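You operate a simulated robot arm through the tools that you are given. There is no shell and no other tool. Be economical: measure what you need, move in short steps, check, and stop when the job is done.

Carry out the task below with a simulated two-armed robot. There is one attempt and no reset: what you move stays moved.

## Task
Take the cap off the purple jar and lay it down on the top of the teal cabinet.

It is judged by the outcome, as a careful person would: the job done as asked, and still so three seconds after it is handed in. It fails if anything else is knocked over, pushed out of place, dropped, spilled or broken. Lids that push on must go on centred and level and be pressed home; caps that screw on are set level and turned clockwise until they are tight.

## Robot
Two 7-joint arms with two-finger parallel grippers on one trunk, on a base that drives. Base frame: it is fixed to the floor where the robot stands at the start and does not move with it; the origin is under the middle of the robot, x ahead of it, y to its left, z up. Readings come in m, rad, newtons and seconds.
The left shoulder is at the start at [0.07, 0.188, 1.215], the right one opposite. With the tool pointing down near the work surface each hand reaches from about 0.24 to 0.78 m from the robot's upright axis, wherever it stands, measured 20 degrees to its own side. Payload 3.91 kg a hand.
The TCP of each hand is the grasp point between the finger pads, 0.03 m short of the fingertips. In the tool frame z runs along the fingers and y along their closing line. Largest opening 0.11 m; finger width 0.02, thickness 0.01; the body of the gripper, 0.048 by 0.112 m, starts 0.055 m behind the TCP.
Orientation is that of the tool frame in the base frame, as a unit quaternion [x, y, z, w]. With the fingers straight down and closing along the base's y, the tool's x points along the base's -x, its y along +y and its z along -z.

## Interface
- The arms move only by the tool play_rows. It takes "left_targets", "right_targets" or both (then of equal length, played together; a hand with none holds still); each is text: rows parted by semicolons, each of 7 numbers parted by spaces: the finger opening in mm, from 0 to 110, then the shift along the base's x, y, z in units of 50 mm (1.0 is 50 mm), then the turn, a rotation vector about the base's x, y, z in units of 8 degrees (1.0 is 8 degrees). In form: fingers x y z wx wy wz; .... A call has 1 to 12 rows; each row shifts and turns the commanded pose from where the row before left it. A call with a number of a shift or a turn outside -1 to 1 is refused whole. A row lasts 0.2 s, in which the tool goes at most 0.05 m and 0.15 rad; a call with a longer step from one row to the next is refused whole, and so is a gripper value outside its range. A pose out of reach is approached as far as the arm can. The call stops where the force on the tool passes 40 N (or 10 N more than at its start, if that is more) or the arm is blocked; 0.2 s more then pass. The fingers move at their own pace (about 0.072 m/s each) and stop on an object; they squeeze with about 40 N. The grip force told is the motor's: it shows also when the fingers shut on nothing. Time passes only in rows, and 0.2 s behind the last, so rows that do not move let the fingers close. The reply holds the time, the measured pose of the TCP, the force on the tool along the base axes, the opening and the grip force, in the units named above and with some noise, with the torque about the TCP (base axes, N m) and any sound that the robot's microphone picked up.
- Cameras (640 x 400 px; columns grow to the right, rows downward): "scene" is now at [0.1385, 0.004, 1.4363]; the picture's right is [0.06, -1.00, 0.00], its down [-0.62, -0.04, -0.78] and it looks along [0.78, 0.05, -0.62] (base axes); focal length 273 px, centre (320, 200). "left" rides on the left gripper at [0.072, -0.017, -0.103] in its tool frame; the picture's right is [0.23, 0.97, 0.00], its down [-0.76, 0.18, -0.62] and it looks along [-0.61, 0.14, 0.78] (tool axes); focal length 222 px, centre (320, 200). "right" rides on the right gripper at [0.072, 0.017, -0.103] in its tool frame; the picture's right is [-0.23, 0.97, 0.00], its down [-0.76, -0.18, -0.62] and it looks along [-0.61, -0.14, 0.78] (tool axes); focal length 222 px, centre (320, 200). There is no depth. A picture from a camera that has moved, and an enlarged one, comes with that camera's place and axes in the base frame and with its lens.
- snapshot(camera): a new picture of that camera. The clock stands still meanwhile.
- raise_lower(by): slides the trunk up (or, below 0, down) by that many m; the arms and the scene camera ride with it, the base frame stays. It gives what a move gives, with no picture.
- base_move(legs): drives the robot by 1 to 6 legs, each [ahead, turn to the left] in m and rad, along the robot's own axes; the way and the turn of a leg run together, so that a leg with both is an arc; at most 1.5 m and 3.142 rad a leg. The arms and the cameras ride along, it lands a little off, and it stops where it bumps. It gives what a move gives.
- head_to(pan, tilt): turns the head with the scene camera to pan (to the left, within 1.501 rad either way) and tilt (down, from -0.506 to 1.204), counted from straight ahead of the robot. It gives what a move gives.
- zoom(camera, box): a new picture of the part [left, top, right, bottom] of that camera's present view, enlarged. The clock stands still meanwhile.
- hand_in(): hands the job in; it is judged then, once.

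Work in short steps. Places have to be worked out from the pictures, the camera data and where the tool is seen: move nearer, look again, correct. Check each grasp and each placing, and mend what went wrong. You have 120 turns and 108 pictures in all, those below and enlarged ones among them. Open the grippers and draw the arms clear of the work before you hand the job in, unless the task says otherwise; then end with one line.

The tools are called after "Call:" as a command line: name --argument value ..., lists and objects as JSON in quotes. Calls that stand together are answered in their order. play_rows: Moves the arms, as the interface text tells. Its arguments: {"type":"object","properties":{"left_targets":{"type":"string"},"right_targets":{"type":"string"}},"required":[]} The other tools are called the same way: raise_lower (by) slides the trunk up or down; base_move (legs) drives the base; head_to (pan, tilt) turns the head that bears the scene camera; snapshot (camera) takes a picture; zoom (camera, box) takes an enlarged picture of a part of a camera's view; hand_in () hands the job in.

At the start:

```text
time_s: 0.0
left_position: [0.5561, 0.2086, 1.1448]
left_orientation: [0.0, 1.0, -0.001, 0.0]
left_ft_force: [0.3, -0.5, -0.3]
left_moment: [-0.03, -0.05, 0.0]
left_grip_width: 0.1102
left_gripper_force: 0.0
right_position: [0.5683, -0.278, 1.0773]
right_orientation: [0.0, 1.0, 0.0, -0.001]
right_ft_force: [0.6, 0.2, 0.2]
right_moment: [-0.01, 0.0, -0.02]
right_grip_width: 0.11
right_gripper_force: 0.1
trunk travel left (down, up): [-0.725, 0.215]
robot x, y, heading: [0.0009, 0.0004, -0.002]
head pan, tilt: [0.059, 0.674]
```

scene: 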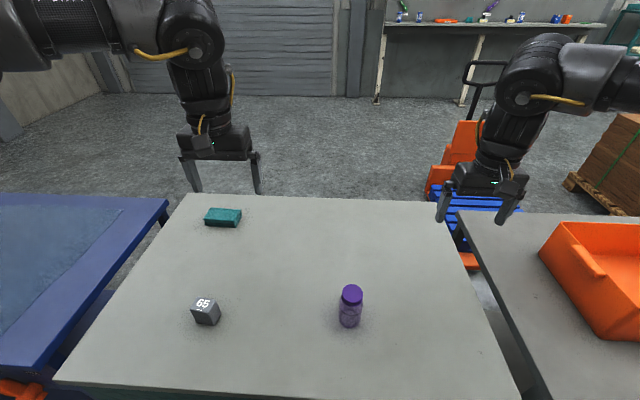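
right: 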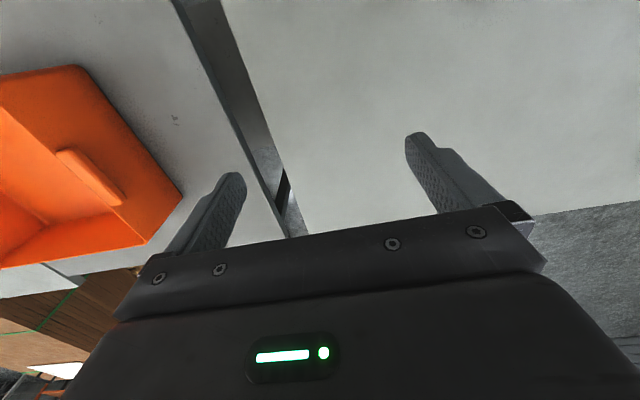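
left: 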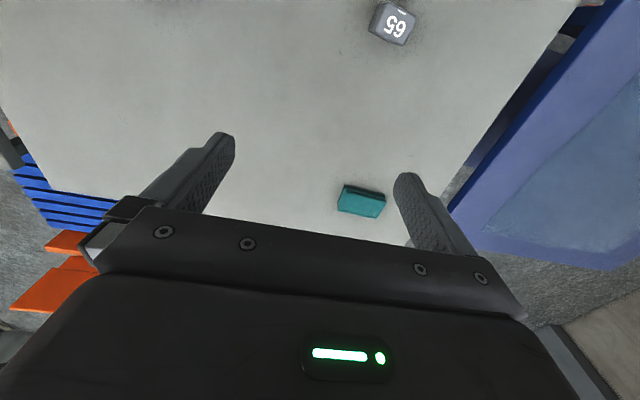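

The purple jar is on the table ahead. The teal block on the table looks too small to be a cabinet, so I'll look around for it.

Call:
head_to --pan -1.2 --tilt 0.4

Call:
snapshot --camera "scene"

Call:
head_to --pan 1.2 --tilt 0.4

Call:
snapshot --camera "scene"

```text
time_s: 1.4
left_position: [0.5543, 0.2087, 1.1453]
left_orientation: [0.0, 1.0, 0.0, 0.0]
left_ft_force: [0.9, 0.3, 0.7]
left_moment: [0.0, 0.0, 0.01]
left_grip_width: 0.11
left_gripper_force: 0.0
right_position: [0.5684, -0.278, 1.0762]
right_orientation: [0.0, 1.0, 0.0, -0.001]
right_ft_force: [-0.5, -0.3, 0.6]
right_moment: [-0.01, 0.03, -0.03]
right_grip_width: 0.1101
right_gripper_force: 0.1
trunk travel left (down, up): [-0.725, 0.215]
robot x, y, heading: [0.0019, 0.0016, -0.002]
head pan, tilt: [-1.201, 0.4]
```

```text
104 pictures are left
camera scene: at [0.0863, -0.0874, 1.4609], right [-0.93, -0.36, 0.0], down [-0.14, 0.36, -0.92], along [0.33, -0.86, -0.39], focal length 273 px, centre (320, 200)
```

scene: 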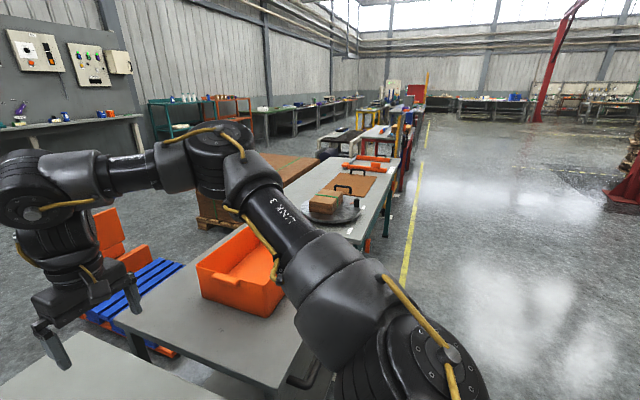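

```text
time_s: 3.6
left_position: [0.556, 0.2093, 1.1436]
left_orientation: [0.0, 1.0, 0.0, 0.0]
left_ft_force: [-0.7, 0.6, -0.6]
left_moment: [0.06, -0.04, 0.03]
left_grip_width: 0.1099
left_gripper_force: 0.1
right_position: [0.5693, -0.278, 1.0768]
right_orientation: [0.0, 1.0, 0.001, 0.0]
right_ft_force: [0.2, -0.7, 0.5]
right_moment: [-0.01, 0.0, 0.01]
right_grip_width: 0.1099
right_gripper_force: 0.1
trunk travel left (down, up): [-0.725, 0.215]
robot x, y, heading: [0.0036, 0.0029, 0.001]
head pan, tilt: [1.201, 0.4]
```

```text
103 pictures are left
camera scene: at [0.0863, 0.0853, 1.4609], right [0.93, -0.36, 0.0], down [-0.14, -0.36, -0.92], along [0.33, 0.86, -0.39], focal length 273 px, centre (320, 200)
```

scene: 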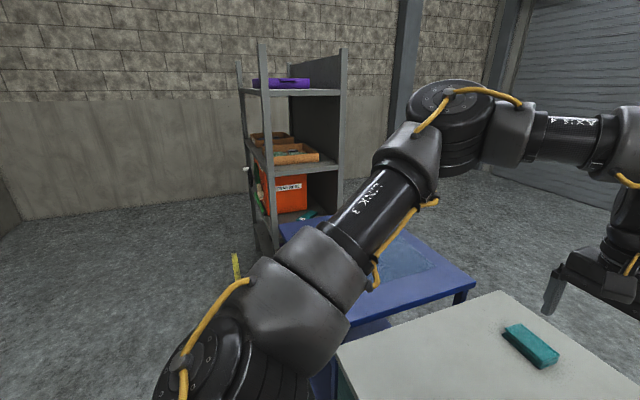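

There's a hint of teal under the near table edge at the left, so I'll look further down there and to the other side.

Call:
head_to --pan 1.1 --tilt 0.95

Call:
snapshot --camera "scene"

Call:
head_to --pan 0.0 --tilt 1.15

Call:
snapshot --camera "scene"

Call:
head_to --pan -1.0 --tilt 1.0

Call:
snapshot --camera "scene"

```text
time_s: 4.6
left_position: [0.556, 0.2089, 1.1434]
left_orientation: [0.0, 1.0, 0.001, 0.0]
left_ft_force: [0.6, -0.2, -0.1]
left_moment: [0.02, 0.01, -0.01]
left_grip_width: 0.1099
left_gripper_force: 0.1
right_position: [0.5676, -0.2784, 1.0769]
right_orientation: [0.0, 1.0, 0.0, -0.002]
right_ft_force: [-0.1, 0.3, 0.5]
right_moment: [0.03, -0.01, 0.02]
right_grip_width: 0.1102
right_gripper_force: 0.0
trunk travel left (down, up): [-0.725, 0.215]
robot x, y, heading: [-0.0022, -0.0005, -0.001]
head pan, tilt: [1.1, 0.949]
```

```text
102 pictures are left
camera scene: at [0.0857, 0.0638, 1.4143], right [0.89, -0.45, 0.0], down [-0.37, -0.72, -0.58], along [0.26, 0.52, -0.81], focal length 273 px, centre (320, 200)
```

scene: 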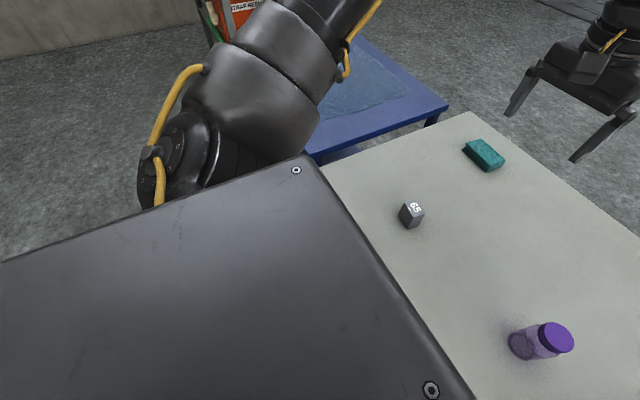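

```text
time_s: 5.9
left_position: [0.5547, 0.2094, 1.143]
left_orientation: [-0.001, 1.0, 0.0, 0.001]
left_ft_force: [0.7, -0.2, 0.7]
left_moment: [-0.02, 0.03, -0.01]
left_grip_width: 0.1102
left_gripper_force: 0.0
right_position: [0.5681, -0.2765, 1.0769]
right_orientation: [0.0, 1.0, 0.0, -0.001]
right_ft_force: [1.0, 0.1, -0.2]
right_moment: [-0.01, 0.0, 0.01]
right_grip_width: 0.11
right_gripper_force: 0.0
trunk travel left (down, up): [-0.725, 0.215]
robot x, y, heading: [0.0023, 0.0002, -0.002]
head pan, tilt: [0.0, 1.15]
```

```text
101 pictures are left
camera scene: at [0.1123, -0.001, 1.4009], right [0.0, -1.0, 0.0], down [-0.91, 0.0, -0.41], along [0.41, 0.0, -0.91], focal length 273 px, centre (320, 200)
```

scene: 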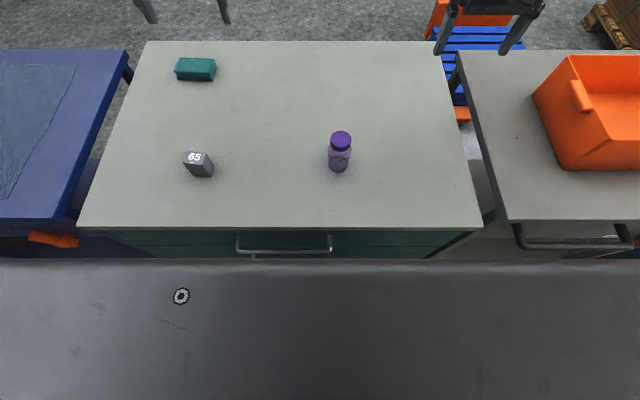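

```text
time_s: 7.2
left_position: [0.5556, 0.211, 1.1441]
left_orientation: [-0.001, 1.0, 0.001, 0.0]
left_ft_force: [-0.5, -0.4, 0.8]
left_moment: [-0.01, 0.01, 0.01]
left_grip_width: 0.1102
left_gripper_force: 0.0
right_position: [0.568, -0.2771, 1.0771]
right_orientation: [-0.001, 1.0, 0.0, -0.001]
right_ft_force: [0.8, 0.2, 0.2]
right_moment: [0.01, 0.0, 0.01]
right_grip_width: 0.1101
right_gripper_force: 0.0
trunk travel left (down, up): [-0.725, 0.215]
robot x, y, heading: [-0.0021, 0.0035, 0.002]
head pan, tilt: [-1.0, 1.0]
```

```text
100 pictures are left
camera scene: at [0.0904, -0.0596, 1.4106], right [-0.84, -0.54, 0.0], down [-0.46, 0.71, -0.54], along [0.29, -0.45, -0.84], focal length 273 px, centre (320, 200)
```

scene: 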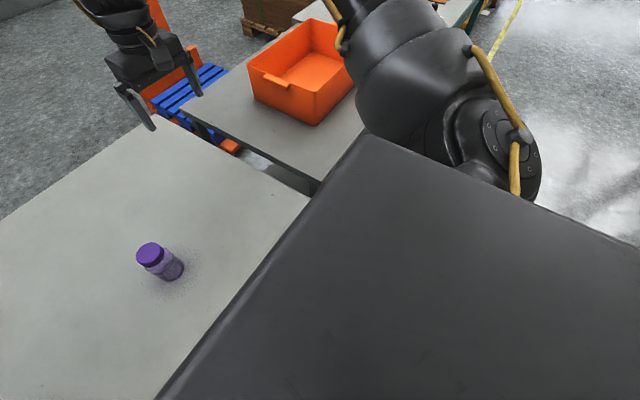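

The bench holding the jar has teal drawer fronts, so it may itself be the teal cabinet, but the right bench also has a handle. I'll back off to see the fronts.

Call:
base_move --legs '[[-0.8, 0]]'

Call:
head_to --pan -0.2 --tilt 0.75

Call:
snapshot --camera "scene"

```text
time_s: 11.6
left_position: [-0.2559, 0.2069, 1.1436]
left_orientation: [0.009, 1.0, 0.0, -0.001]
left_ft_force: [1.3, 0.3, 0.0]
left_moment: [0.04, 0.01, -0.01]
left_grip_width: 0.1097
left_gripper_force: 0.0
right_position: [-0.2512, -0.28, 1.0765]
right_orientation: [0.009, 1.0, 0.0, -0.001]
right_ft_force: [0.4, 0.4, -0.3]
right_moment: [-0.01, 0.02, -0.01]
right_grip_width: 0.11
right_gripper_force: 0.1
trunk travel left (down, up): [-0.725, 0.215]
robot x, y, heading: [-0.8098, 0.0082, -0.022]
head pan, tilt: [-1.0, 1.0]
```

```text
time_s: 12.7
left_position: [-0.2555, 0.2059, 1.1444]
left_orientation: [0.009, 1.0, 0.0, 0.0]
left_ft_force: [-0.1, -0.3, -0.3]
left_moment: [0.02, 0.03, -0.01]
left_grip_width: 0.11
left_gripper_force: 0.0
right_position: [-0.2503, -0.2802, 1.0769]
right_orientation: [0.009, 1.0, 0.0, -0.001]
right_ft_force: [-0.5, 0.0, -0.7]
right_moment: [-0.01, 0.01, 0.01]
right_grip_width: 0.1102
right_gripper_force: 0.0
trunk travel left (down, up): [-0.725, 0.215]
robot x, y, heading: [-0.8132, 0.0119, -0.02]
head pan, tilt: [-0.201, 0.75]
```

```text
99 pictures are left
camera scene: at [-0.6808, -0.0129, 1.4297], right [-0.22, -0.98, 0.0], down [-0.67, 0.15, -0.73], along [0.71, -0.16, -0.68], focal length 273 px, centre (320, 200)
```

scene: 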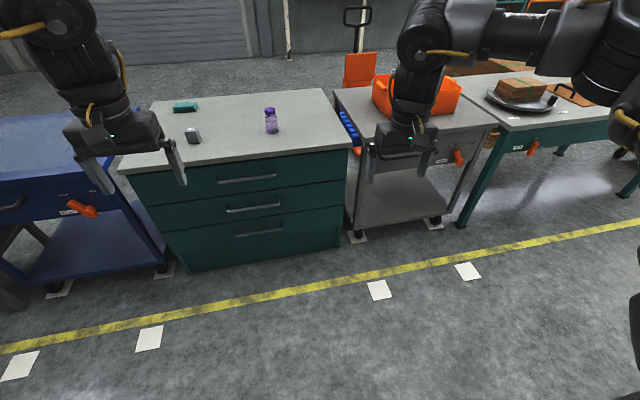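

The teal drawer cabinet is clearly the one the jar stands on, so the cap goes onto its light top. I'll drive back and look closely at the jar.

Call:
base_move --legs '[[0.81, 0.02]]'

Call:
head_to --pan 0.0 --tilt 0.95

Call:
snapshot --camera "scene"

Call:
zoom --camera "scene" --box '[290, 180, 390, 280]'

```text
time_s: 17.0
left_position: [0.5573, 0.1894, 1.1441]
left_orientation: [0.01, 1.0, 0.0, 0.0]
left_ft_force: [1.1, 0.6, -0.3]
left_moment: [-0.01, 0.01, 0.0]
left_grip_width: 0.1101
left_gripper_force: 0.1
right_position: [0.5615, -0.2972, 1.0755]
right_orientation: [0.011, 1.0, 0.0, 0.0]
right_ft_force: [-0.1, -0.3, -0.2]
right_moment: [-0.01, 0.0, -0.01]
right_grip_width: 0.1101
right_gripper_force: 0.1
trunk travel left (down, up): [-0.725, 0.215]
robot x, y, heading: [0.0014, -0.0081, -0.022]
head pan, tilt: [-0.201, 0.75]
```

```text
time_s: 17.8
left_position: [0.5583, 0.1884, 1.143]
left_orientation: [0.009, 1.0, 0.001, -0.001]
left_ft_force: [0.4, 0.0, -1.0]
left_moment: [-0.01, 0.01, -0.05]
left_grip_width: 0.1102
left_gripper_force: 0.1
right_position: [0.5609, -0.2973, 1.0769]
right_orientation: [0.01, 1.0, 0.0, -0.001]
right_ft_force: [-0.4, 0.2, 0.7]
right_moment: [0.02, 0.01, -0.01]
right_grip_width: 0.1102
right_gripper_force: 0.1
trunk travel left (down, up): [-0.725, 0.215]
robot x, y, heading: [-0.0014, -0.0102, -0.023]
head pan, tilt: [0.0, 0.949]
```

```text
98 pictures are left
camera scene: at [0.1244, -0.0121, 1.4142], right [-0.02, -1.0, 0.0], down [-0.81, 0.02, -0.58], along [0.58, -0.01, -0.81], focal length 273 px, centre (320, 200)
```

scene: 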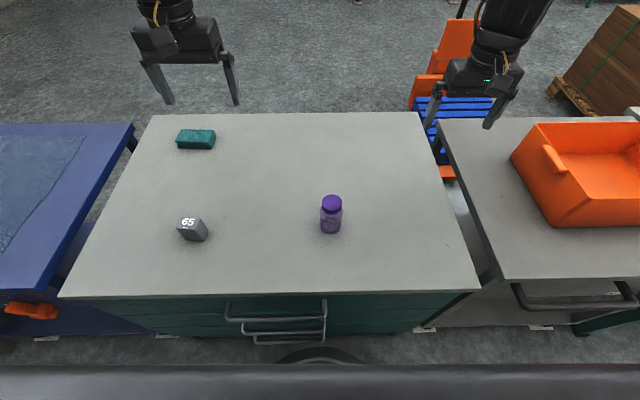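

```text
4.00 times, centred on (340, 230) of scene
camera zoom: at [0.1244, -0.0121, 1.4142], right [-0.02, -1.0, 0.0], down [-0.81, 0.02, -0.58], along [0.58, -0.01, -0.81], focal length 1093 px, centre (240, 80)
```

zoom: 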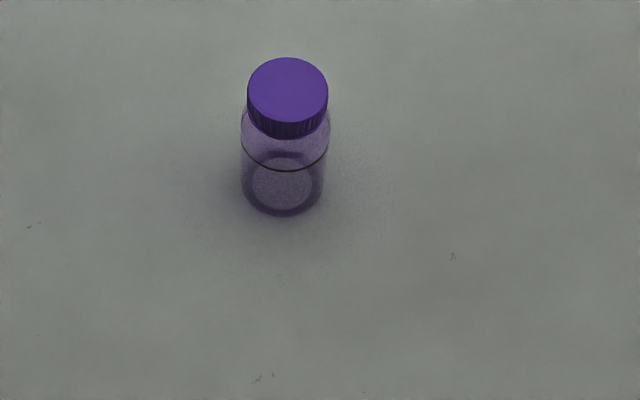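

I judge the jar to be near (0.495, −0.047), with the cap top near z≈0.89 and the table near 0.77. I'll bring the left hand nearer so its camera views the jar for a better fix.

Call:
play_rows --left_targets "110 -0.66 -0.7 -0.1 0 0 0;110 -0.66 -0.7 -0.1 0 0 0;110 -0.66 -0.7 -0.1 0 0 0;110 -0.66 -0.7 -0.1 0 0 0;110 -0.66 -0.7 -0.1 0 0 0;110 -0.66 -0.7 -0.1 0 0 0"

Call:
snapshot --camera "left"

```text
time_s: 19.2
left_position: [0.494, 0.1207, 1.1364]
left_orientation: [0.011, 1.0, 0.0, 0.0]
left_ft_force: [0.6, 1.4, 0.0]
left_moment: [-0.03, 0.0, 0.01]
left_grip_width: 0.1099
left_gripper_force: 0.1
left hand out of reach, approached as far as the arm can: row 3, 4, 5, 6
right_position: [0.5611, -0.2972, 1.076]
right_orientation: [0.01, 1.0, 0.0, 0.0]
right_ft_force: [0.0, 0.3, -0.2]
right_moment: [0.0, 0.01, 0.0]
right_grip_width: 0.1101
right_gripper_force: 0.2
trunk travel left (down, up): [-0.725, 0.215]
robot x, y, heading: [0.0009, -0.0111, -0.018]
head pan, tilt: [0.0, 0.949]
```

```text
96 pictures are left
camera left: at [0.4203, 0.1066, 1.2391], right [-0.21, 0.98, 0.0], down [0.77, 0.16, 0.62], along [0.61, 0.13, -0.78], focal length 222 px, centre (320, 200)
```

left: 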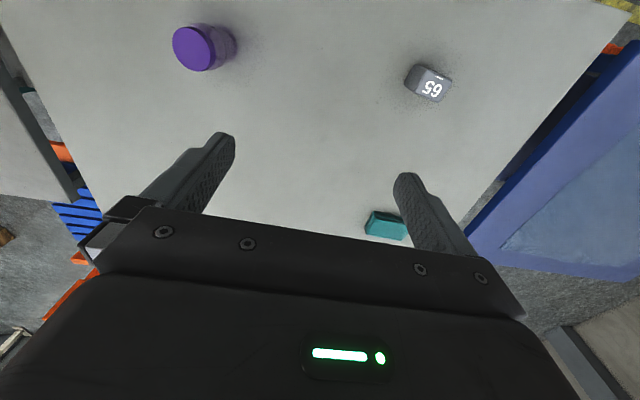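

The cap fix is consistent: about (0.485, −0.05, 0.89). I'll have the right hand hold the jar body from the right side, as that area is free, and the left hand unscrew. First I'll yaw the right hand by about −96°.

Call:
play_rows --right_targets "110 -0.1 -0.1 -0.15 0 0 -1;110 -0.1 -0.1 -0.15 0 0 -1;110 -0.1 -0.1 -0.15 0 0 -1;110 -0.1 -0.1 -0.15 0 0 -1;110 -0.1 -0.1 -0.15 0 0 -1;110 -0.1 -0.1 -0.15 0 0 -1;110 -0.1 -0.1 -0.15 0 0 -1;110 -0.1 -0.1 -0.15 0 0 -1;110 -0.1 -0.1 -0.15 0 0 -1;110 -0.1 -0.1 -0.15 0 0 -1;110 -0.1 -0.1 -0.15 0 0 -1;110 -0.1 -0.1 -0.15 0 0 -1"

```text
time_s: 21.8
left_position: [0.4931, 0.1206, 1.1342]
left_orientation: [0.012, 1.0, 0.0, -0.001]
left_ft_force: [0.4, 0.3, 0.9]
left_moment: [0.0, 0.04, 0.02]
left_grip_width: 0.1099
left_gripper_force: 0.0
right_position: [0.7103, -0.3271, 1.1067]
right_orientation: [0.59, 0.804, 0.045, 0.057]
right_ft_force: [0.8, 1.3, -0.1]
right_moment: [0.01, 0.0, 0.01]
right_grip_width: 0.11
right_gripper_force: 0.1
right hand out of reach, approached as far as the arm can: row 4, 5, 6, 7, 8, 9, 10, 11, 12
trunk travel left (down, up): [-0.725, 0.215]
robot x, y, heading: [-0.0012, -0.0094, -0.017]
head pan, tilt: [0.0, 0.949]
```

The arm is at a reach limit at this height. I'll bring the right hand back and lower before continuing to turn.

Call:
play_rows --right_targets "110 -0.7 0 -0.4 0 0 0;110 -0.7 0 -0.4 0 0 0;110 -0.7 0 -0.4 0 0 0;110 -0.7 0 -0.4 0 0 0;110 -0.7 0 -0.4 0 0 0;110 -0.7 0 -0.4 0 0 0"

```text
time_s: 23.2
left_position: [0.4935, 0.12, 1.136]
left_orientation: [0.011, 1.0, 0.0, -0.001]
left_ft_force: [0.1, -0.4, 0.0]
left_moment: [-0.01, 0.02, 0.03]
left_grip_width: 0.1101
left_gripper_force: 0.1
right_position: [0.7109, -0.3277, 1.1054]
right_orientation: [0.59, 0.804, 0.045, 0.056]
right_ft_force: [0.8, 0.6, -0.3]
right_moment: [-0.02, -0.01, -0.04]
right_grip_width: 0.11
right_gripper_force: 0.0
right hand out of reach, approached as far as the arm can: row 1, 2, 3, 4, 5, 6
trunk travel left (down, up): [-0.725, 0.215]
robot x, y, heading: [-0.0016, -0.0077, -0.025]
head pan, tilt: [0.0, 0.949]
```

No motion: a joint limit seems to bind on the yaw. I'll undo some yaw and see.

Call:
play_rows --right_targets "110 0 0 0 0 0 1;110 0 0 0 0 0 1;110 0 0 0 0 0 1;110 0 0 0 0 0 1"

```text
time_s: 24.2
left_position: [0.494, 0.12, 1.1361]
left_orientation: [0.011, 1.0, 0.0, -0.001]
left_ft_force: [0.2, 0.3, -0.4]
left_moment: [0.03, 0.03, 0.01]
left_grip_width: 0.11
left_gripper_force: 0.1
right_position: [0.7084, -0.3284, 1.1074]
right_orientation: [0.344, 0.936, 0.059, 0.042]
right_ft_force: [-0.2, -0.6, -0.2]
right_moment: [0.02, -0.02, -0.02]
right_grip_width: 0.1097
right_gripper_force: 0.1
trunk travel left (down, up): [-0.725, 0.215]
robot x, y, heading: [-0.0003, -0.0102, -0.025]
head pan, tilt: [0.0, 0.949]
```

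Each call starts from the actual pose. Now I'll bring the hand inward and down at this yaw.

Call:
play_rows --right_targets "110 -0.6 0 -0.6 0 0 0;110 -0.6 0 -0.6 0 0 0;110 -0.6 0 -0.6 0 0 0;110 -0.6 0 -0.6 0 0 0;110 -0.6 0 -0.6 0 0 0;110 -0.6 0 -0.6 0 0 0"

```text
time_s: 25.6
left_position: [0.4942, 0.1183, 1.1365]
left_orientation: [0.011, 1.0, -0.001, 0.0]
left_ft_force: [0.3, -0.7, 0.4]
left_moment: [0.02, 0.0, 0.01]
left_grip_width: 0.1101
left_gripper_force: 0.0
right_position: [0.5629, -0.3571, 0.9163]
right_orientation: [0.343, 0.936, 0.06, 0.042]
right_ft_force: [-0.1, 0.6, 0.8]
right_moment: [0.03, 0.0, 0.0]
right_grip_width: 0.1098
right_gripper_force: 0.1
right hand out of reach, approached as far as the arm can: row 4, 5, 6
trunk travel left (down, up): [-0.725, 0.215]
robot x, y, heading: [-0.0027, -0.0064, -0.021]
head pan, tilt: [0.0, 0.949]
```

Negative yaw on the right is limited, so I'll instead hold the jar with the right hand pointing forward-left and tilted about 35° below horizontal (positive yaw). I'll back off 0.1 m for room and unwind the yaw.

Call:
base_move --legs '[[-0.1, 0.02]]'

Call:
play_rows --right_targets "110 -0.2 0 0.2 0 0 1;110 -0.2 0 0.2 0 0 1;110 -0.2 0 0.2 0 0 1;110 -0.2 0 0.2 0 0 1;110 -0.2 0 0.2 0 0 1;110 -0.2 0 0.2 0 0 1;110 -0.2 0 0.2 0 0 1;110 -0.2 0 0.2 0 0 1;110 -0.2 0 0.2 0 0 1;110 -0.2 0 0 0 0 1"

```text
time_s: 26.7
left_position: [0.3904, 0.1306, 1.1366]
left_orientation: [0.001, 1.0, 0.0, -0.001]
left_ft_force: [-0.5, -0.3, 0.0]
left_moment: [-0.01, 0.0, 0.0]
left_grip_width: 0.1103
left_gripper_force: 0.0
right_position: [0.4689, -0.3424, 0.9172]
right_orientation: [0.335, 0.939, 0.06, 0.041]
right_ft_force: [0.6, -0.5, 0.0]
right_moment: [-0.01, 0.0, -0.01]
right_grip_width: 0.11
right_gripper_force: 0.1
trunk travel left (down, up): [-0.725, 0.215]
robot x, y, heading: [-0.1011, -0.007, 0.001]
head pan, tilt: [0.0, 0.949]
```

```text
time_s: 28.9
left_position: [0.3908, 0.131, 1.1362]
left_orientation: [0.001, 1.0, 0.0, -0.001]
left_ft_force: [0.0, -0.7, -0.1]
left_moment: [0.01, 0.0, -0.02]
left_grip_width: 0.11
left_gripper_force: 0.1
right_position: [0.3688, -0.3432, 1.0072]
right_orientation: [-0.349, 0.934, 0.072, -0.008]
right_ft_force: [0.1, -0.3, 0.6]
right_moment: [-0.01, -0.02, 0.02]
right_grip_width: 0.1101
right_gripper_force: 0.1
trunk travel left (down, up): [-0.725, 0.215]
robot x, y, heading: [-0.0989, -0.0069, -0.001]
head pan, tilt: [0.0, 0.949]
```

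Yaw is now +41° and motion is free. Now I'll pitch the right hand up by about 55° (leaving 35° below horizontal).

Call:
play_rows --right_targets "110 0 0 0 0.65 -0.75 0;110 0 0 0 0.65 -0.75 0;110 0 0 0 0.65 -0.75 0;110 0 0 0 0.65 -0.75 0;110 0 0 0 0.65 -0.75 0;110 0 0 0 0.65 -0.75 0;110 0 0 0 0.65 -0.75 0"

Call:
snapshot --camera "right"

Call:
snapshot --camera "scene"

```text
time_s: 30.5
left_position: [0.3904, 0.1307, 1.1369]
left_orientation: [0.0, 1.0, -0.001, 0.0]
left_ft_force: [-1.0, -0.4, 0.2]
left_moment: [0.03, -0.04, 0.02]
left_grip_width: 0.1101
left_gripper_force: 0.0
right_position: [0.3689, -0.3435, 1.0068]
right_orientation: [-0.335, 0.807, 0.226, 0.43]
right_ft_force: [0.4, -0.7, 0.1]
right_moment: [-0.02, 0.03, 0.01]
right_grip_width: 0.11
right_gripper_force: 0.0
trunk travel left (down, up): [-0.725, 0.215]
robot x, y, heading: [-0.1014, -0.009, 0.004]
head pan, tilt: [0.0, 0.949]
```

```text
95 pictures are left
camera right: at [0.2718, -0.4253, 1.0018], right [-0.62, 0.73, 0.27], down [0.1, -0.26, 0.96], along [0.77, 0.63, 0.09], focal length 222 px, centre (320, 200)
```

right: 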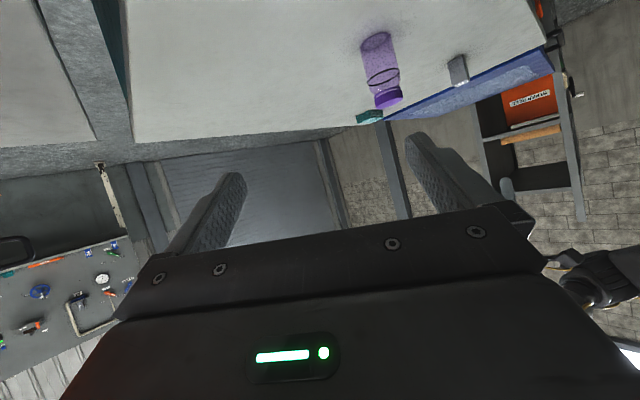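

```text
94 pictures are left
camera scene: at [0.0233, -0.0093, 1.4144], right [0.0, -1.0, 0.0], down [-0.81, 0.0, -0.58], along [0.58, 0.0, -0.81], focal length 273 px, centre (320, 200)
```

scene: 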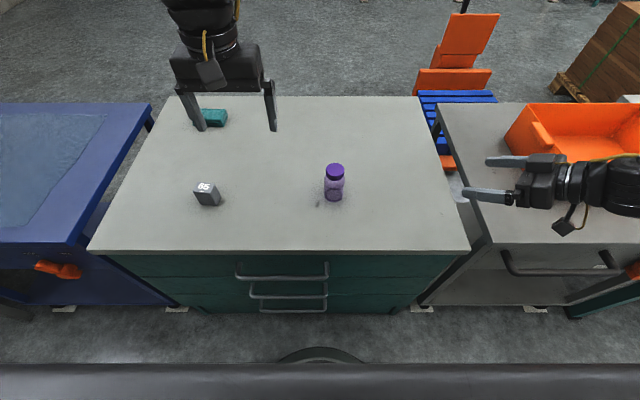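

The right hand pointing is good: 32° below horizontal, slight roll to fix. I'll zoom on the jar for proportions and level the roll.

Call:
zoom --camera "right" --box '[340, 20, 430, 120]'

Call:
zoom --camera "scene" --box '[305, 150, 365, 210]'

Call:
play_rows --right_targets "110 0 0 0 -0.35 -0.42 0.34"

```text
4.00 times, centred on (385, 70) of right
camera zoom: at [0.2718, -0.4253, 1.0018], right [-0.62, 0.73, 0.27], down [0.1, -0.26, 0.96], along [0.77, 0.63, 0.09], focal length 888 px, centre (60, 720)
```

zoom: 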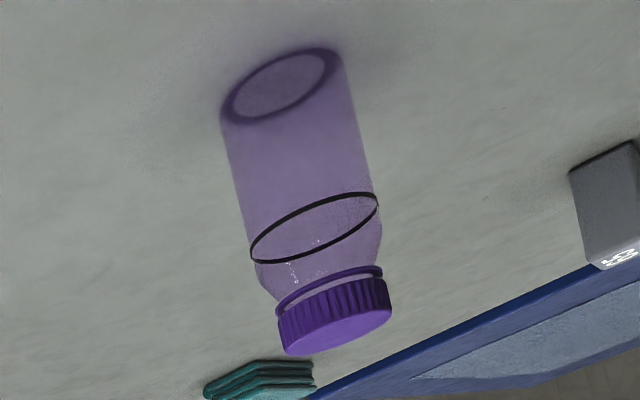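

```text
6.67 times, centred on (335, 180) of scene
camera zoom: at [0.0233, -0.0093, 1.4144], right [0.0, -1.0, 0.0], down [-0.81, 0.0, -0.58], along [0.58, 0.0, -0.81], focal length 1821 px, centre (220, 333)
```

zoom: 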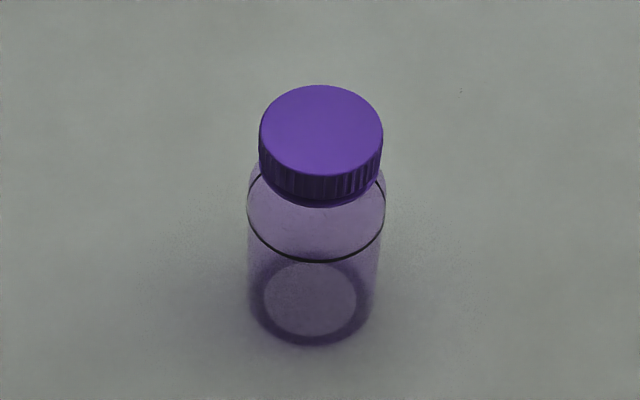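

```text
time_s: 30.9
left_position: [0.3923, 0.131, 1.1355]
left_orientation: [0.001, 1.0, 0.0, -0.001]
left_ft_force: [0.6, -1.2, 0.0]
left_moment: [0.0, 0.0, 0.02]
left_grip_width: 0.1099
left_gripper_force: 0.0
right_position: [0.3703, -0.3432, 1.0058]
right_orientation: [-0.371, 0.792, 0.207, 0.439]
right_ft_force: [-1.3, 0.5, 0.0]
right_moment: [0.01, 0.01, 0.02]
right_grip_width: 0.1101
right_gripper_force: 0.2
trunk travel left (down, up): [-0.725, 0.215]
robot x, y, heading: [-0.1037, -0.0045, 0.0]
head pan, tilt: [0.0, 0.949]
```

The fix is good: jar axis (0.480, −0.048), table z≈0.80, cap about 0.889–0.906, cap Ø≈46 mm, body Ø≈54 mm. I'll move the right hand to a pre-grasp point behind the jar, along its pointing direction.

Call:
play_rows --right_targets "110 0.05 0.71 -0.61 0 0 0;110 0.05 0.71 -0.61 0 0 0;110 0.05 0.71 -0.61 0 0 0;110 0.05 0.71 -0.61 0 0 0;110 0.05 0.71 -0.61 0 0 0"

Call:
snapshot --camera "right"

Call:
snapshot --camera "scene"

```text
time_s: 32.1
left_position: [0.3923, 0.1322, 1.1367]
left_orientation: [0.0, 1.0, 0.0, 0.0]
left_ft_force: [-0.5, 0.3, 0.4]
left_moment: [0.03, -0.02, 0.02]
left_grip_width: 0.1102
left_gripper_force: 0.1
right_position: [0.384, -0.1641, 0.8539]
right_orientation: [-0.372, 0.791, 0.207, 0.439]
right_ft_force: [0.7, 0.0, -0.1]
right_moment: [0.01, 0.04, -0.02]
right_grip_width: 0.1099
right_gripper_force: 0.0
trunk travel left (down, up): [-0.725, 0.215]
robot x, y, heading: [-0.1005, -0.0062, 0.002]
head pan, tilt: [0.0, 0.949]
```

```text
91 pictures are left
camera right: at [0.291, -0.251, 0.8482], right [-0.67, 0.72, 0.19], down [0.06, -0.21, 0.98], along [0.74, 0.67, 0.1], focal length 222 px, centre (320, 200)
```

right: 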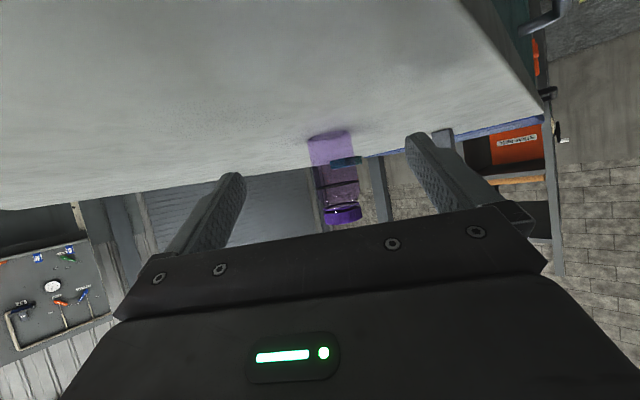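

```text
90 pictures are left
camera scene: at [0.0243, -0.0076, 1.4143], right [0.0, -1.0, 0.0], down [-0.81, 0.0, -0.58], along [0.58, 0.0, -0.81], focal length 273 px, centre (320, 200)
```

scene: 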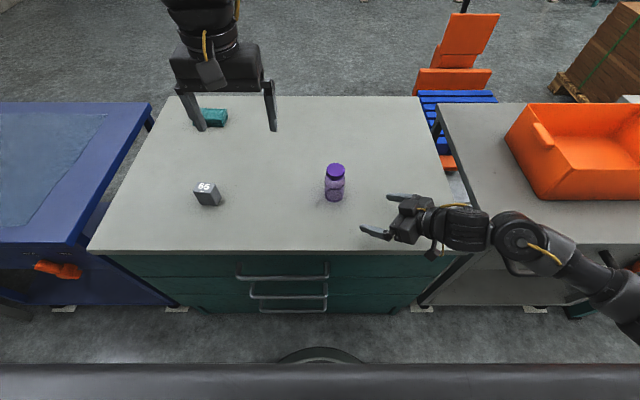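

The ray check agrees (jar base at 0.48, −0.048, 0.80). I'll advance straight onto the jar body with the fingers open.

Call:
play_rows --right_targets "110 0.45 0.54 0 0 0 0;110 0.45 0.54 0 0 0 0;110 0.45 0.54 0 0 0 0;110 0.45 0.54 0 0 0 0"

Call:
snapshot --camera "right"

Call:
zoom --camera "scene" --box '[280, 140, 400, 240]'

```text
time_s: 33.1
left_position: [0.3911, 0.132, 1.1357]
left_orientation: [0.001, 1.0, -0.001, -0.001]
left_ft_force: [0.0, -0.1, 0.1]
left_moment: [0.0, 0.02, 0.01]
left_grip_width: 0.1099
left_gripper_force: 0.1
right_position: [0.4726, -0.0557, 0.8548]
right_orientation: [-0.371, 0.792, 0.207, 0.438]
right_ft_force: [0.1, 0.1, 0.0]
right_moment: [-0.02, 0.0, -0.02]
right_grip_width: 0.1101
right_gripper_force: 0.0
trunk travel left (down, up): [-0.725, 0.215]
robot x, y, heading: [-0.1, -0.0056, -0.001]
head pan, tilt: [0.0, 0.949]
```

```text
89 pictures are left
camera right: at [0.3792, -0.1424, 0.8488], right [-0.67, 0.71, 0.19], down [0.06, -0.21, 0.98], along [0.74, 0.67, 0.1], focal length 222 px, centre (320, 200)
```

right: 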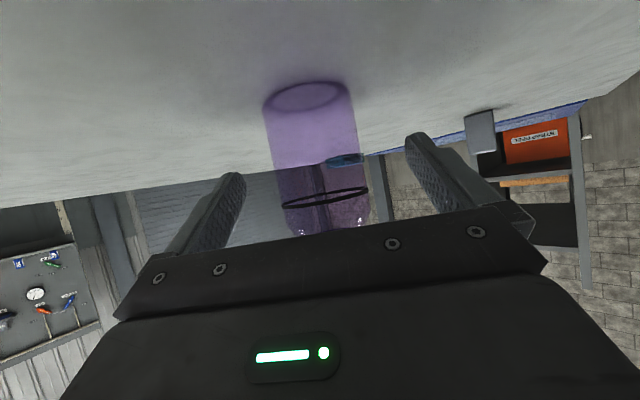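

```text
4.00 times, centred on (340, 190) of scene
camera zoom: at [0.0251, -0.0066, 1.4141], right [0.0, -1.0, 0.0], down [-0.81, 0.0, -0.58], along [0.58, 0.0, -0.81], focal length 1093 px, centre (240, 240)
```

zoom: 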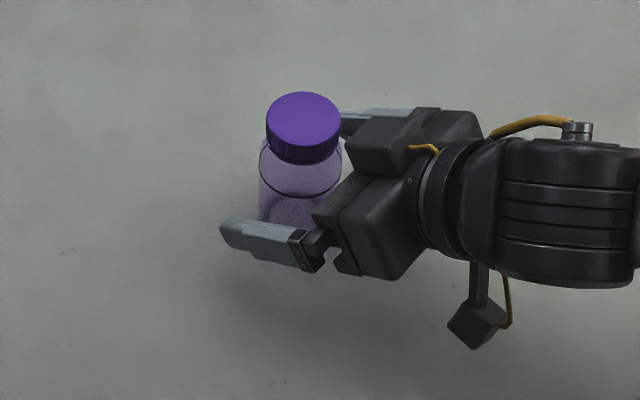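

The fingers straddle the jar body. I'll close the right gripper.

Call:
play_rows --right_targets "75 0 0 0 0 0 0;62 0 0 0 0 0 0;40 0 0 0 0 0 0;40 0 0 0 0 0 0;40 0 0 0 0 0 0"

Call:
zoom --camera "scene" --box '[280, 140, 400, 240]'

Call:
snapshot --camera "right"

```text
time_s: 34.3
left_position: [0.3913, 0.1314, 1.1348]
left_orientation: [0.001, 1.0, 0.001, -0.001]
left_ft_force: [0.4, 0.3, -0.3]
left_moment: [-0.01, 0.0, 0.0]
left_grip_width: 0.1098
left_gripper_force: 0.0
right_position: [0.4712, -0.0568, 0.8552]
right_orientation: [-0.371, 0.792, 0.207, 0.438]
right_ft_force: [0.3, 0.6, 0.2]
right_moment: [-0.01, -0.04, 0.01]
right_grip_width: 0.0519
right_gripper_force: 40.0
trunk travel left (down, up): [-0.725, 0.215]
robot x, y, heading: [-0.0993, -0.0038, 0.001]
head pan, tilt: [0.0, 0.949]
```

```text
4.00 times, centred on (340, 190) of scene
camera zoom: at [0.024, -0.0084, 1.4142], right [0.0, -1.0, 0.0], down [-0.81, 0.0, -0.58], along [0.58, 0.0, -0.81], focal length 1093 px, centre (240, 240)
```

zoom: 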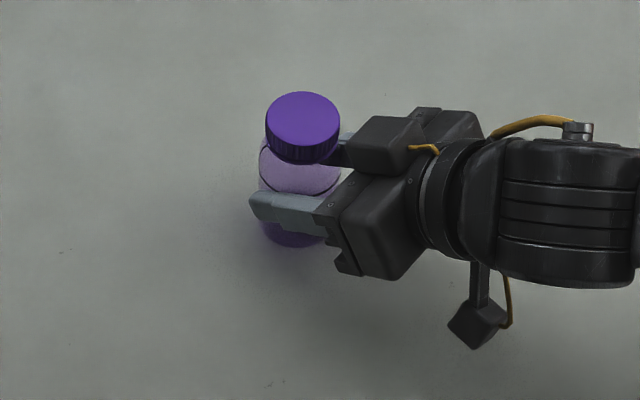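

```text
86 pictures are left
camera right: at [0.3785, -0.1437, 0.8491], right [-0.67, 0.71, 0.2], down [0.06, -0.21, 0.98], along [0.74, 0.67, 0.1], focal length 222 px, centre (320, 200)
```

right: 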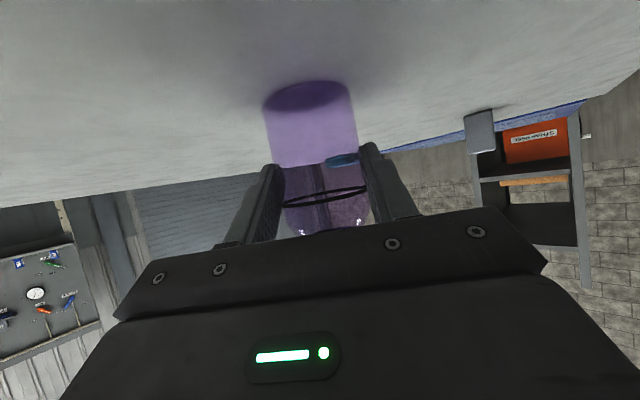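

The jar is gripped firmly (52 mm, 40 N) and still upright, with the cap axis at about (0.478, −0.047). I'll bring the left hand above the cap, yawed −16° with an opening of 65 mm.

Call:
play_rows --left_targets "65 0.35 -0.71 -0.34 0 0 -0.4;65 0.35 -0.71 -0.34 0 0 -0.4;65 0.35 -0.71 -0.34 0 0 -0.4;65 0.35 -0.71 -0.34 0 0 -0.4;65 0.35 -0.71 -0.34 0 0 -0.4"

Call:
snapshot --camera "left"

Call:
snapshot --camera "scene"

```text
time_s: 35.5
left_position: [0.4807, -0.0468, 1.0519]
left_orientation: [0.141, 0.99, 0.001, -0.001]
left_ft_force: [0.1, -0.6, -0.2]
left_moment: [0.04, 0.04, -0.03]
left_grip_width: 0.0651
left_gripper_force: 0.1
right_position: [0.4721, -0.0589, 0.8555]
right_orientation: [-0.37, 0.792, 0.208, 0.439]
right_ft_force: [0.3, -1.0, 1.7]
right_moment: [-0.06, 0.01, -0.02]
right_grip_width: 0.0516
right_gripper_force: 40.3
trunk travel left (down, up): [-0.725, 0.215]
robot x, y, heading: [-0.1018, -0.01, 0.003]
head pan, tilt: [0.0, 0.949]
```

```text
85 pictures are left
camera left: at [0.4044, -0.0426, 1.1547], right [0.05, 1.0, 0.0], down [0.78, -0.04, 0.62], along [0.62, -0.03, -0.78], focal length 222 px, centre (320, 200)
```

left: 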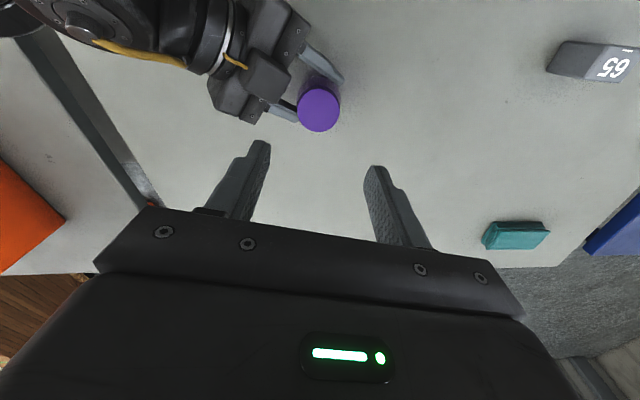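

```text
84 pictures are left
camera scene: at [0.0241, -0.0117, 1.4143], right [0.0, -1.0, 0.0], down [-0.81, 0.0, -0.58], along [0.58, 0.0, -0.81], focal length 273 px, centre (320, 200)
```

scene: 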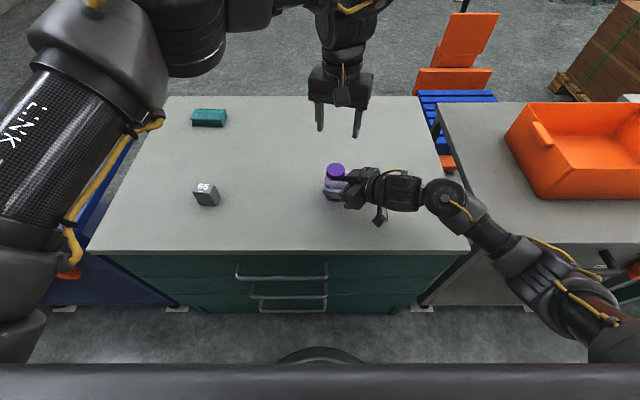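

The left-camera fix gives the cap at (0.478, −0.048), in agreement. I'll descend to just above the cap at yaw 0, opening 58 mm, and check.

Call:
play_rows --left_targets "58 -0.06 -0.02 -0.6 0 0 1;58 0 0 -0.6 0 0 1;58 0 0 -0.5 0 0 0;58 0 0 -0.5 0 0 0"

Call:
snapshot --camera "left"

Call:
zoom --camera "scene" --box '[280, 110, 400, 210]'

```text
time_s: 36.5
left_position: [0.4754, -0.0484, 0.9425]
left_orientation: [0.0, 1.0, 0.0, 0.0]
left_ft_force: [0.9, 1.8, 0.3]
left_moment: [0.01, -0.02, 0.05]
left_grip_width: 0.057
left_gripper_force: 0.1
right_position: [0.4708, -0.0561, 0.8556]
right_orientation: [-0.371, 0.792, 0.207, 0.438]
right_ft_force: [-1.3, -1.4, -0.4]
right_moment: [0.17, -0.09, -0.03]
right_grip_width: 0.0514
right_gripper_force: 39.4
trunk travel left (down, up): [-0.725, 0.215]
robot x, y, heading: [-0.0986, -0.0108, 0.001]
head pan, tilt: [0.0, 0.949]
```

```text
83 pictures are left
camera left: at [0.4017, -0.0636, 1.0461], right [-0.23, 0.97, 0.0], down [0.76, 0.18, 0.62], along [0.61, 0.14, -0.78], focal length 222 px, centre (320, 200)
```

left: 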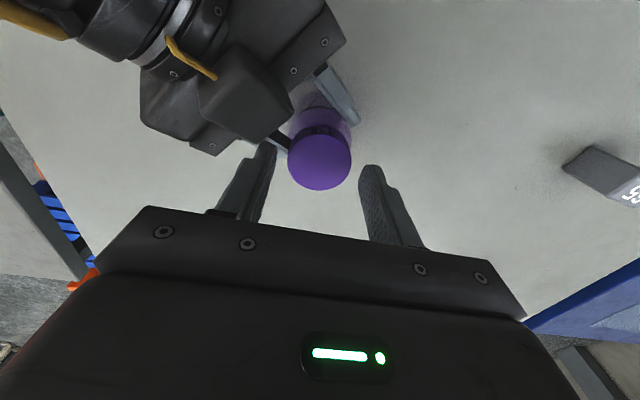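

```text
4.00 times, centred on (340, 160) of scene
camera zoom: at [0.0241, -0.0087, 1.4143], right [0.0, -1.0, 0.0], down [-0.81, 0.0, -0.58], along [0.58, 0.0, -0.81], focal length 1093 px, centre (240, 360)
```

zoom: 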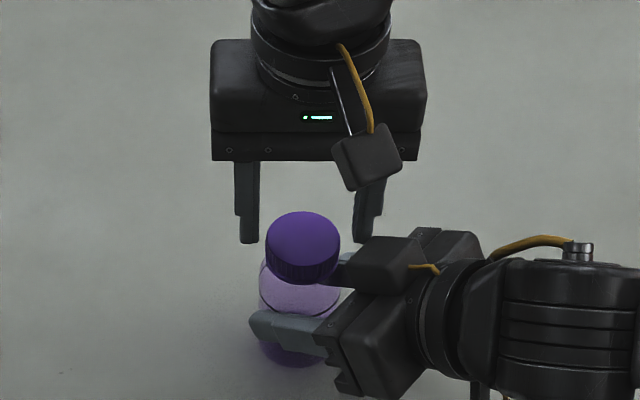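

The cap is centred between the fingers. The right hand's housing corner comes within about 1 cm of the left −y finger, so I'll yaw +8° more for margin, lower 21 mm and close on the cap.

Call:
play_rows --left_targets "58 0.02 0.02 0 0 0 1;58 0 0 -0.22 0 0 0;58 0 0 -0.2 0 0 0;40 0 0 0 0 0 0;30 0 0 0 0 0 0;30 0 0 0 0 0 0"

Call:
snapshot --camera "left"

Call:
zoom --camera "scene" --box '[280, 110, 400, 210]'

```text
time_s: 37.9
left_position: [0.4755, -0.0476, 0.9209]
left_orientation: [-0.069, 0.998, 0.0, -0.001]
left_ft_force: [-1.3, -3.3, -0.3]
left_moment: [-0.08, 0.06, 0.0]
left_grip_width: 0.0434
left_gripper_force: 39.9
right_position: [0.471, -0.0573, 0.8558]
right_orientation: [-0.371, 0.791, 0.208, 0.439]
right_ft_force: [0.7, 3.2, -0.6]
right_moment: [-0.14, 0.03, 0.03]
right_grip_width: 0.0514
right_gripper_force: 40.4
trunk travel left (down, up): [-0.725, 0.215]
robot x, y, heading: [-0.1029, -0.0044, 0.001]
head pan, tilt: [0.0, 0.949]
```

```text
81 pictures are left
camera left: at [0.406, -0.0725, 1.0242], right [-0.36, 0.93, 0.0], down [0.73, 0.28, 0.62], along [0.58, 0.22, -0.78], focal length 222 px, centre (320, 200)
```

left: 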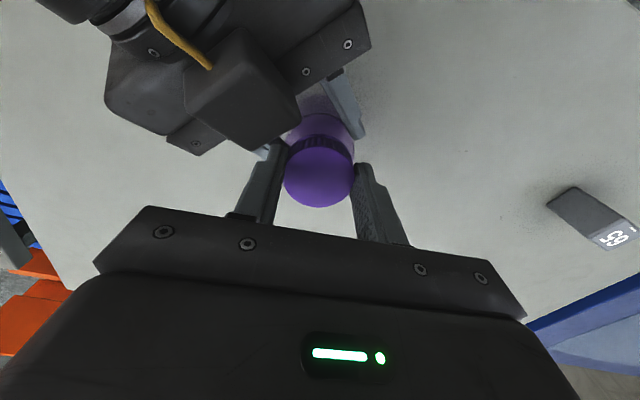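

```text
4.00 times, centred on (340, 160) of scene
camera zoom: at [0.0241, -0.0086, 1.4142], right [0.0, -1.0, 0.0], down [-0.81, 0.0, -0.58], along [0.58, 0.0, -0.81], focal length 1093 px, centre (240, 360)
```

zoom: 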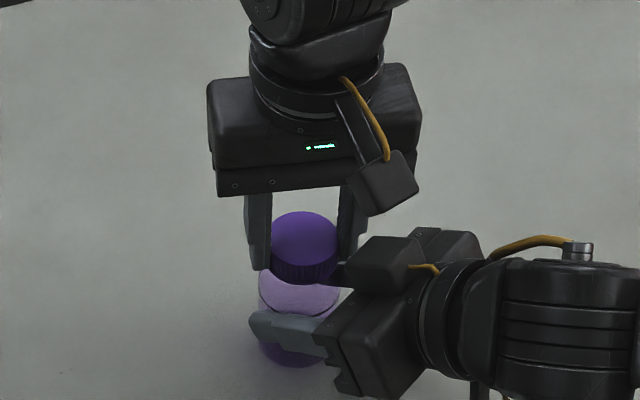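

The cap is gripped (43 mm, 40 N). I'll turn counter-clockwise 32° and watch the torque.

Call:
play_rows --left_targets "30 0 0 0 0 0 1;30 0 0 0 0 0 1;30 0 0 0.01 0 0 1;30 0 0 0 0 0 1"

Call:
zoom --camera "scene" --box '[280, 110, 400, 210]'

```text
time_s: 38.7
left_position: [0.485, -0.0502, 0.9188]
left_orientation: [-0.242, 0.97, 0.004, -0.004]
left_ft_force: [-2.2, 4.7, 7.2]
left_moment: [0.07, 0.0, 0.02]
left_grip_width: 0.0437
left_gripper_force: 40.0
left hand out of reach, approached as far as the arm can: row 2, 3
right_position: [0.4744, -0.0622, 0.8566]
right_orientation: [-0.365, 0.795, 0.203, 0.44]
right_ft_force: [-1.1, -3.6, 4.2]
right_moment: [0.18, 0.25, -0.01]
right_grip_width: 0.0514
right_gripper_force: 39.8
trunk travel left (down, up): [-0.725, 0.215]
robot x, y, heading: [-0.0984, -0.0108, -0.0]
head pan, tilt: [0.0, 0.949]
stopped in row 3 (left hand): the force on the tool passed its limit (the readings are from after the stop); the commanded pose is now the measured one
```

```text
4.00 times, centred on (340, 160) of scene
camera zoom: at [0.0222, -0.0095, 1.4146], right [0.0, -1.0, 0.0], down [-0.81, 0.0, -0.58], along [0.58, 0.0, -0.81], focal length 1093 px, centre (240, 360)
```

zoom: 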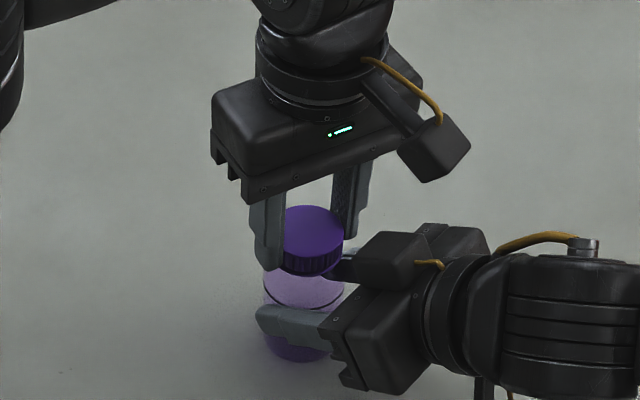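

The left wrist reaches a joint limit near +25° yaw, and the jar was nudged slightly. I'll release, rise, and plan sweeps from about −60° up to +12° instead.

Call:
play_rows --left_targets "56 0 0 0 0 0 0;56 0 0 0 0 0 0;56 0 0 0.3 0 0 0;56 0 0 0.5 0 0 -0.5"

Call:
snapshot --camera "left"

Call:
zoom --camera "scene" --box '[280, 110, 400, 210]'

```text
time_s: 39.7
left_position: [0.4909, -0.051, 0.9568]
left_orientation: [-0.207, 0.978, 0.003, -0.005]
left_ft_force: [-0.7, 0.0, 0.9]
left_moment: [0.0, -0.02, 0.01]
left_grip_width: 0.056
left_gripper_force: 0.0
left hand out of reach, approached as far as the arm can: row 3
right_position: [0.4752, -0.0595, 0.8558]
right_orientation: [-0.364, 0.795, 0.203, 0.441]
right_ft_force: [0.9, 1.3, 9.7]
right_moment: [0.25, -0.29, 0.0]
right_grip_width: 0.0516
right_gripper_force: 39.9
trunk travel left (down, up): [-0.725, 0.215]
robot x, y, heading: [-0.1015, -0.0118, 0.001]
head pan, tilt: [0.0, 0.949]
```

```text
78 pictures are left
camera left: at [0.4313, -0.0949, 1.0598], right [-0.6, 0.8, 0.01], down [0.63, 0.47, 0.62], along [0.49, 0.38, -0.79], focal length 222 px, centre (320, 200)
```

left: 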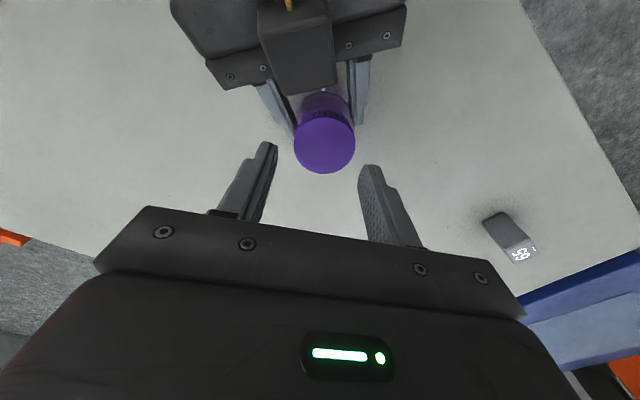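

```text
4.00 times, centred on (340, 160) of scene
camera zoom: at [0.0226, -0.0079, 1.4144], right [0.0, -1.0, 0.0], down [-0.81, 0.0, -0.58], along [0.58, 0.0, -0.81], focal length 1093 px, centre (240, 360)
```

zoom: 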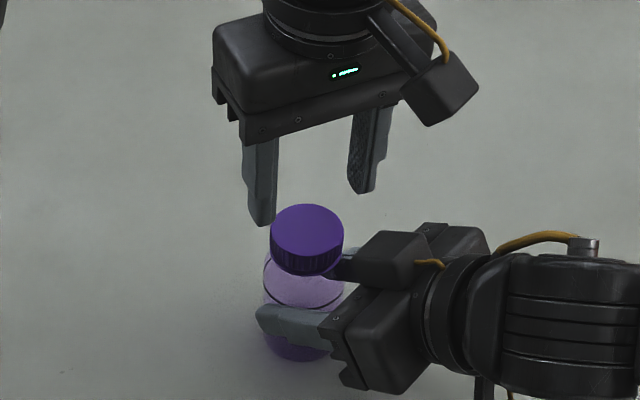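

The cap is now at about (0.4835, −0.0495). I'll rotate the left hand back to about −60° above the cap and ease the right hand up 1 mm, since it reads about 10 N of table push.

Call:
play_rows --left_targets "54 0 0 0.5 0 0 -0.95;54 -0.05 0.01 0 0 0 -0.95;54 -0.05 0.01 0 0 0 -0.95;54 -0.05 0.01 0 0 0 -0.95;54 0 0 0 0 0 -0.95;54 0 0 0 0 0 -0.95;54 0 0 0 0 0 -0.95;54 0 0 0 0 0 -0.95;54 0 0 0 0 0 -0.95;54 0 0 0 0 0 -0.95;54 0 0 0 0 0 -0.95" --right_targets "30 0 0 0.02 0 0 0;30 0 0 0 0 0 0;30 0 0 0 0 0 0;30 0 0 0 0 0 0;30 0 0 0 0 0 0;30 0 0 0 0 0 0;30 0 0 0 0 0 0;30 0 0 0 0 0 0;30 0 0 0 0 0 0;30 0 0 0 0 0 0;30 0 0 0 0 0 0"

Call:
snapshot --camera "left"

Call:
zoom --camera "scene" --box '[280, 110, 400, 210]'

```text
time_s: 42.1
left_position: [0.4832, -0.051, 0.9825]
left_orientation: [0.499, 0.867, 0.007, -0.001]
left_ft_force: [-0.7, 0.2, -0.2]
left_moment: [0.01, 0.03, 0.01]
left_grip_width: 0.0539
left_gripper_force: 0.0
right_position: [0.4753, -0.0618, 0.8557]
right_orientation: [-0.364, 0.796, 0.202, 0.44]
right_ft_force: [-0.9, 0.5, 1.6]
right_moment: [0.04, -0.02, 0.01]
right_grip_width: 0.0515
right_gripper_force: 39.9
trunk travel left (down, up): [-0.725, 0.215]
robot x, y, heading: [-0.0998, -0.0058, 0.001]
head pan, tilt: [0.0, 0.949]
```

```text
76 pictures are left
camera left: at [0.4312, 0.0042, 1.0855], right [0.73, 0.69, 0.01], down [0.53, -0.58, 0.62], along [0.43, -0.44, -0.79], focal length 222 px, centre (320, 200)
```

left: 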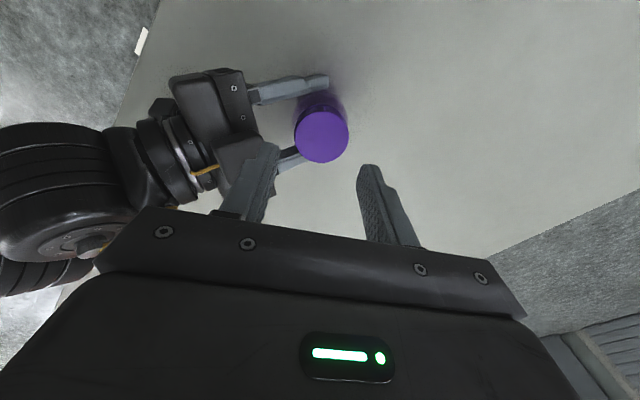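

```text
4.00 times, centred on (340, 160) of scene
camera zoom: at [0.0236, -0.0085, 1.4143], right [0.0, -1.0, 0.0], down [-0.81, 0.0, -0.58], along [0.58, 0.0, -0.81], focal length 1093 px, centre (240, 360)
```

zoom: 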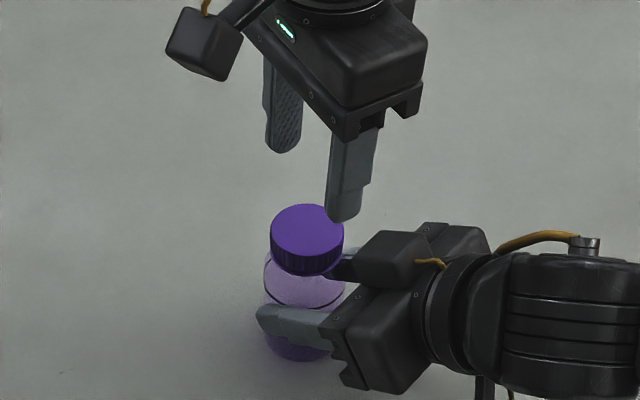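

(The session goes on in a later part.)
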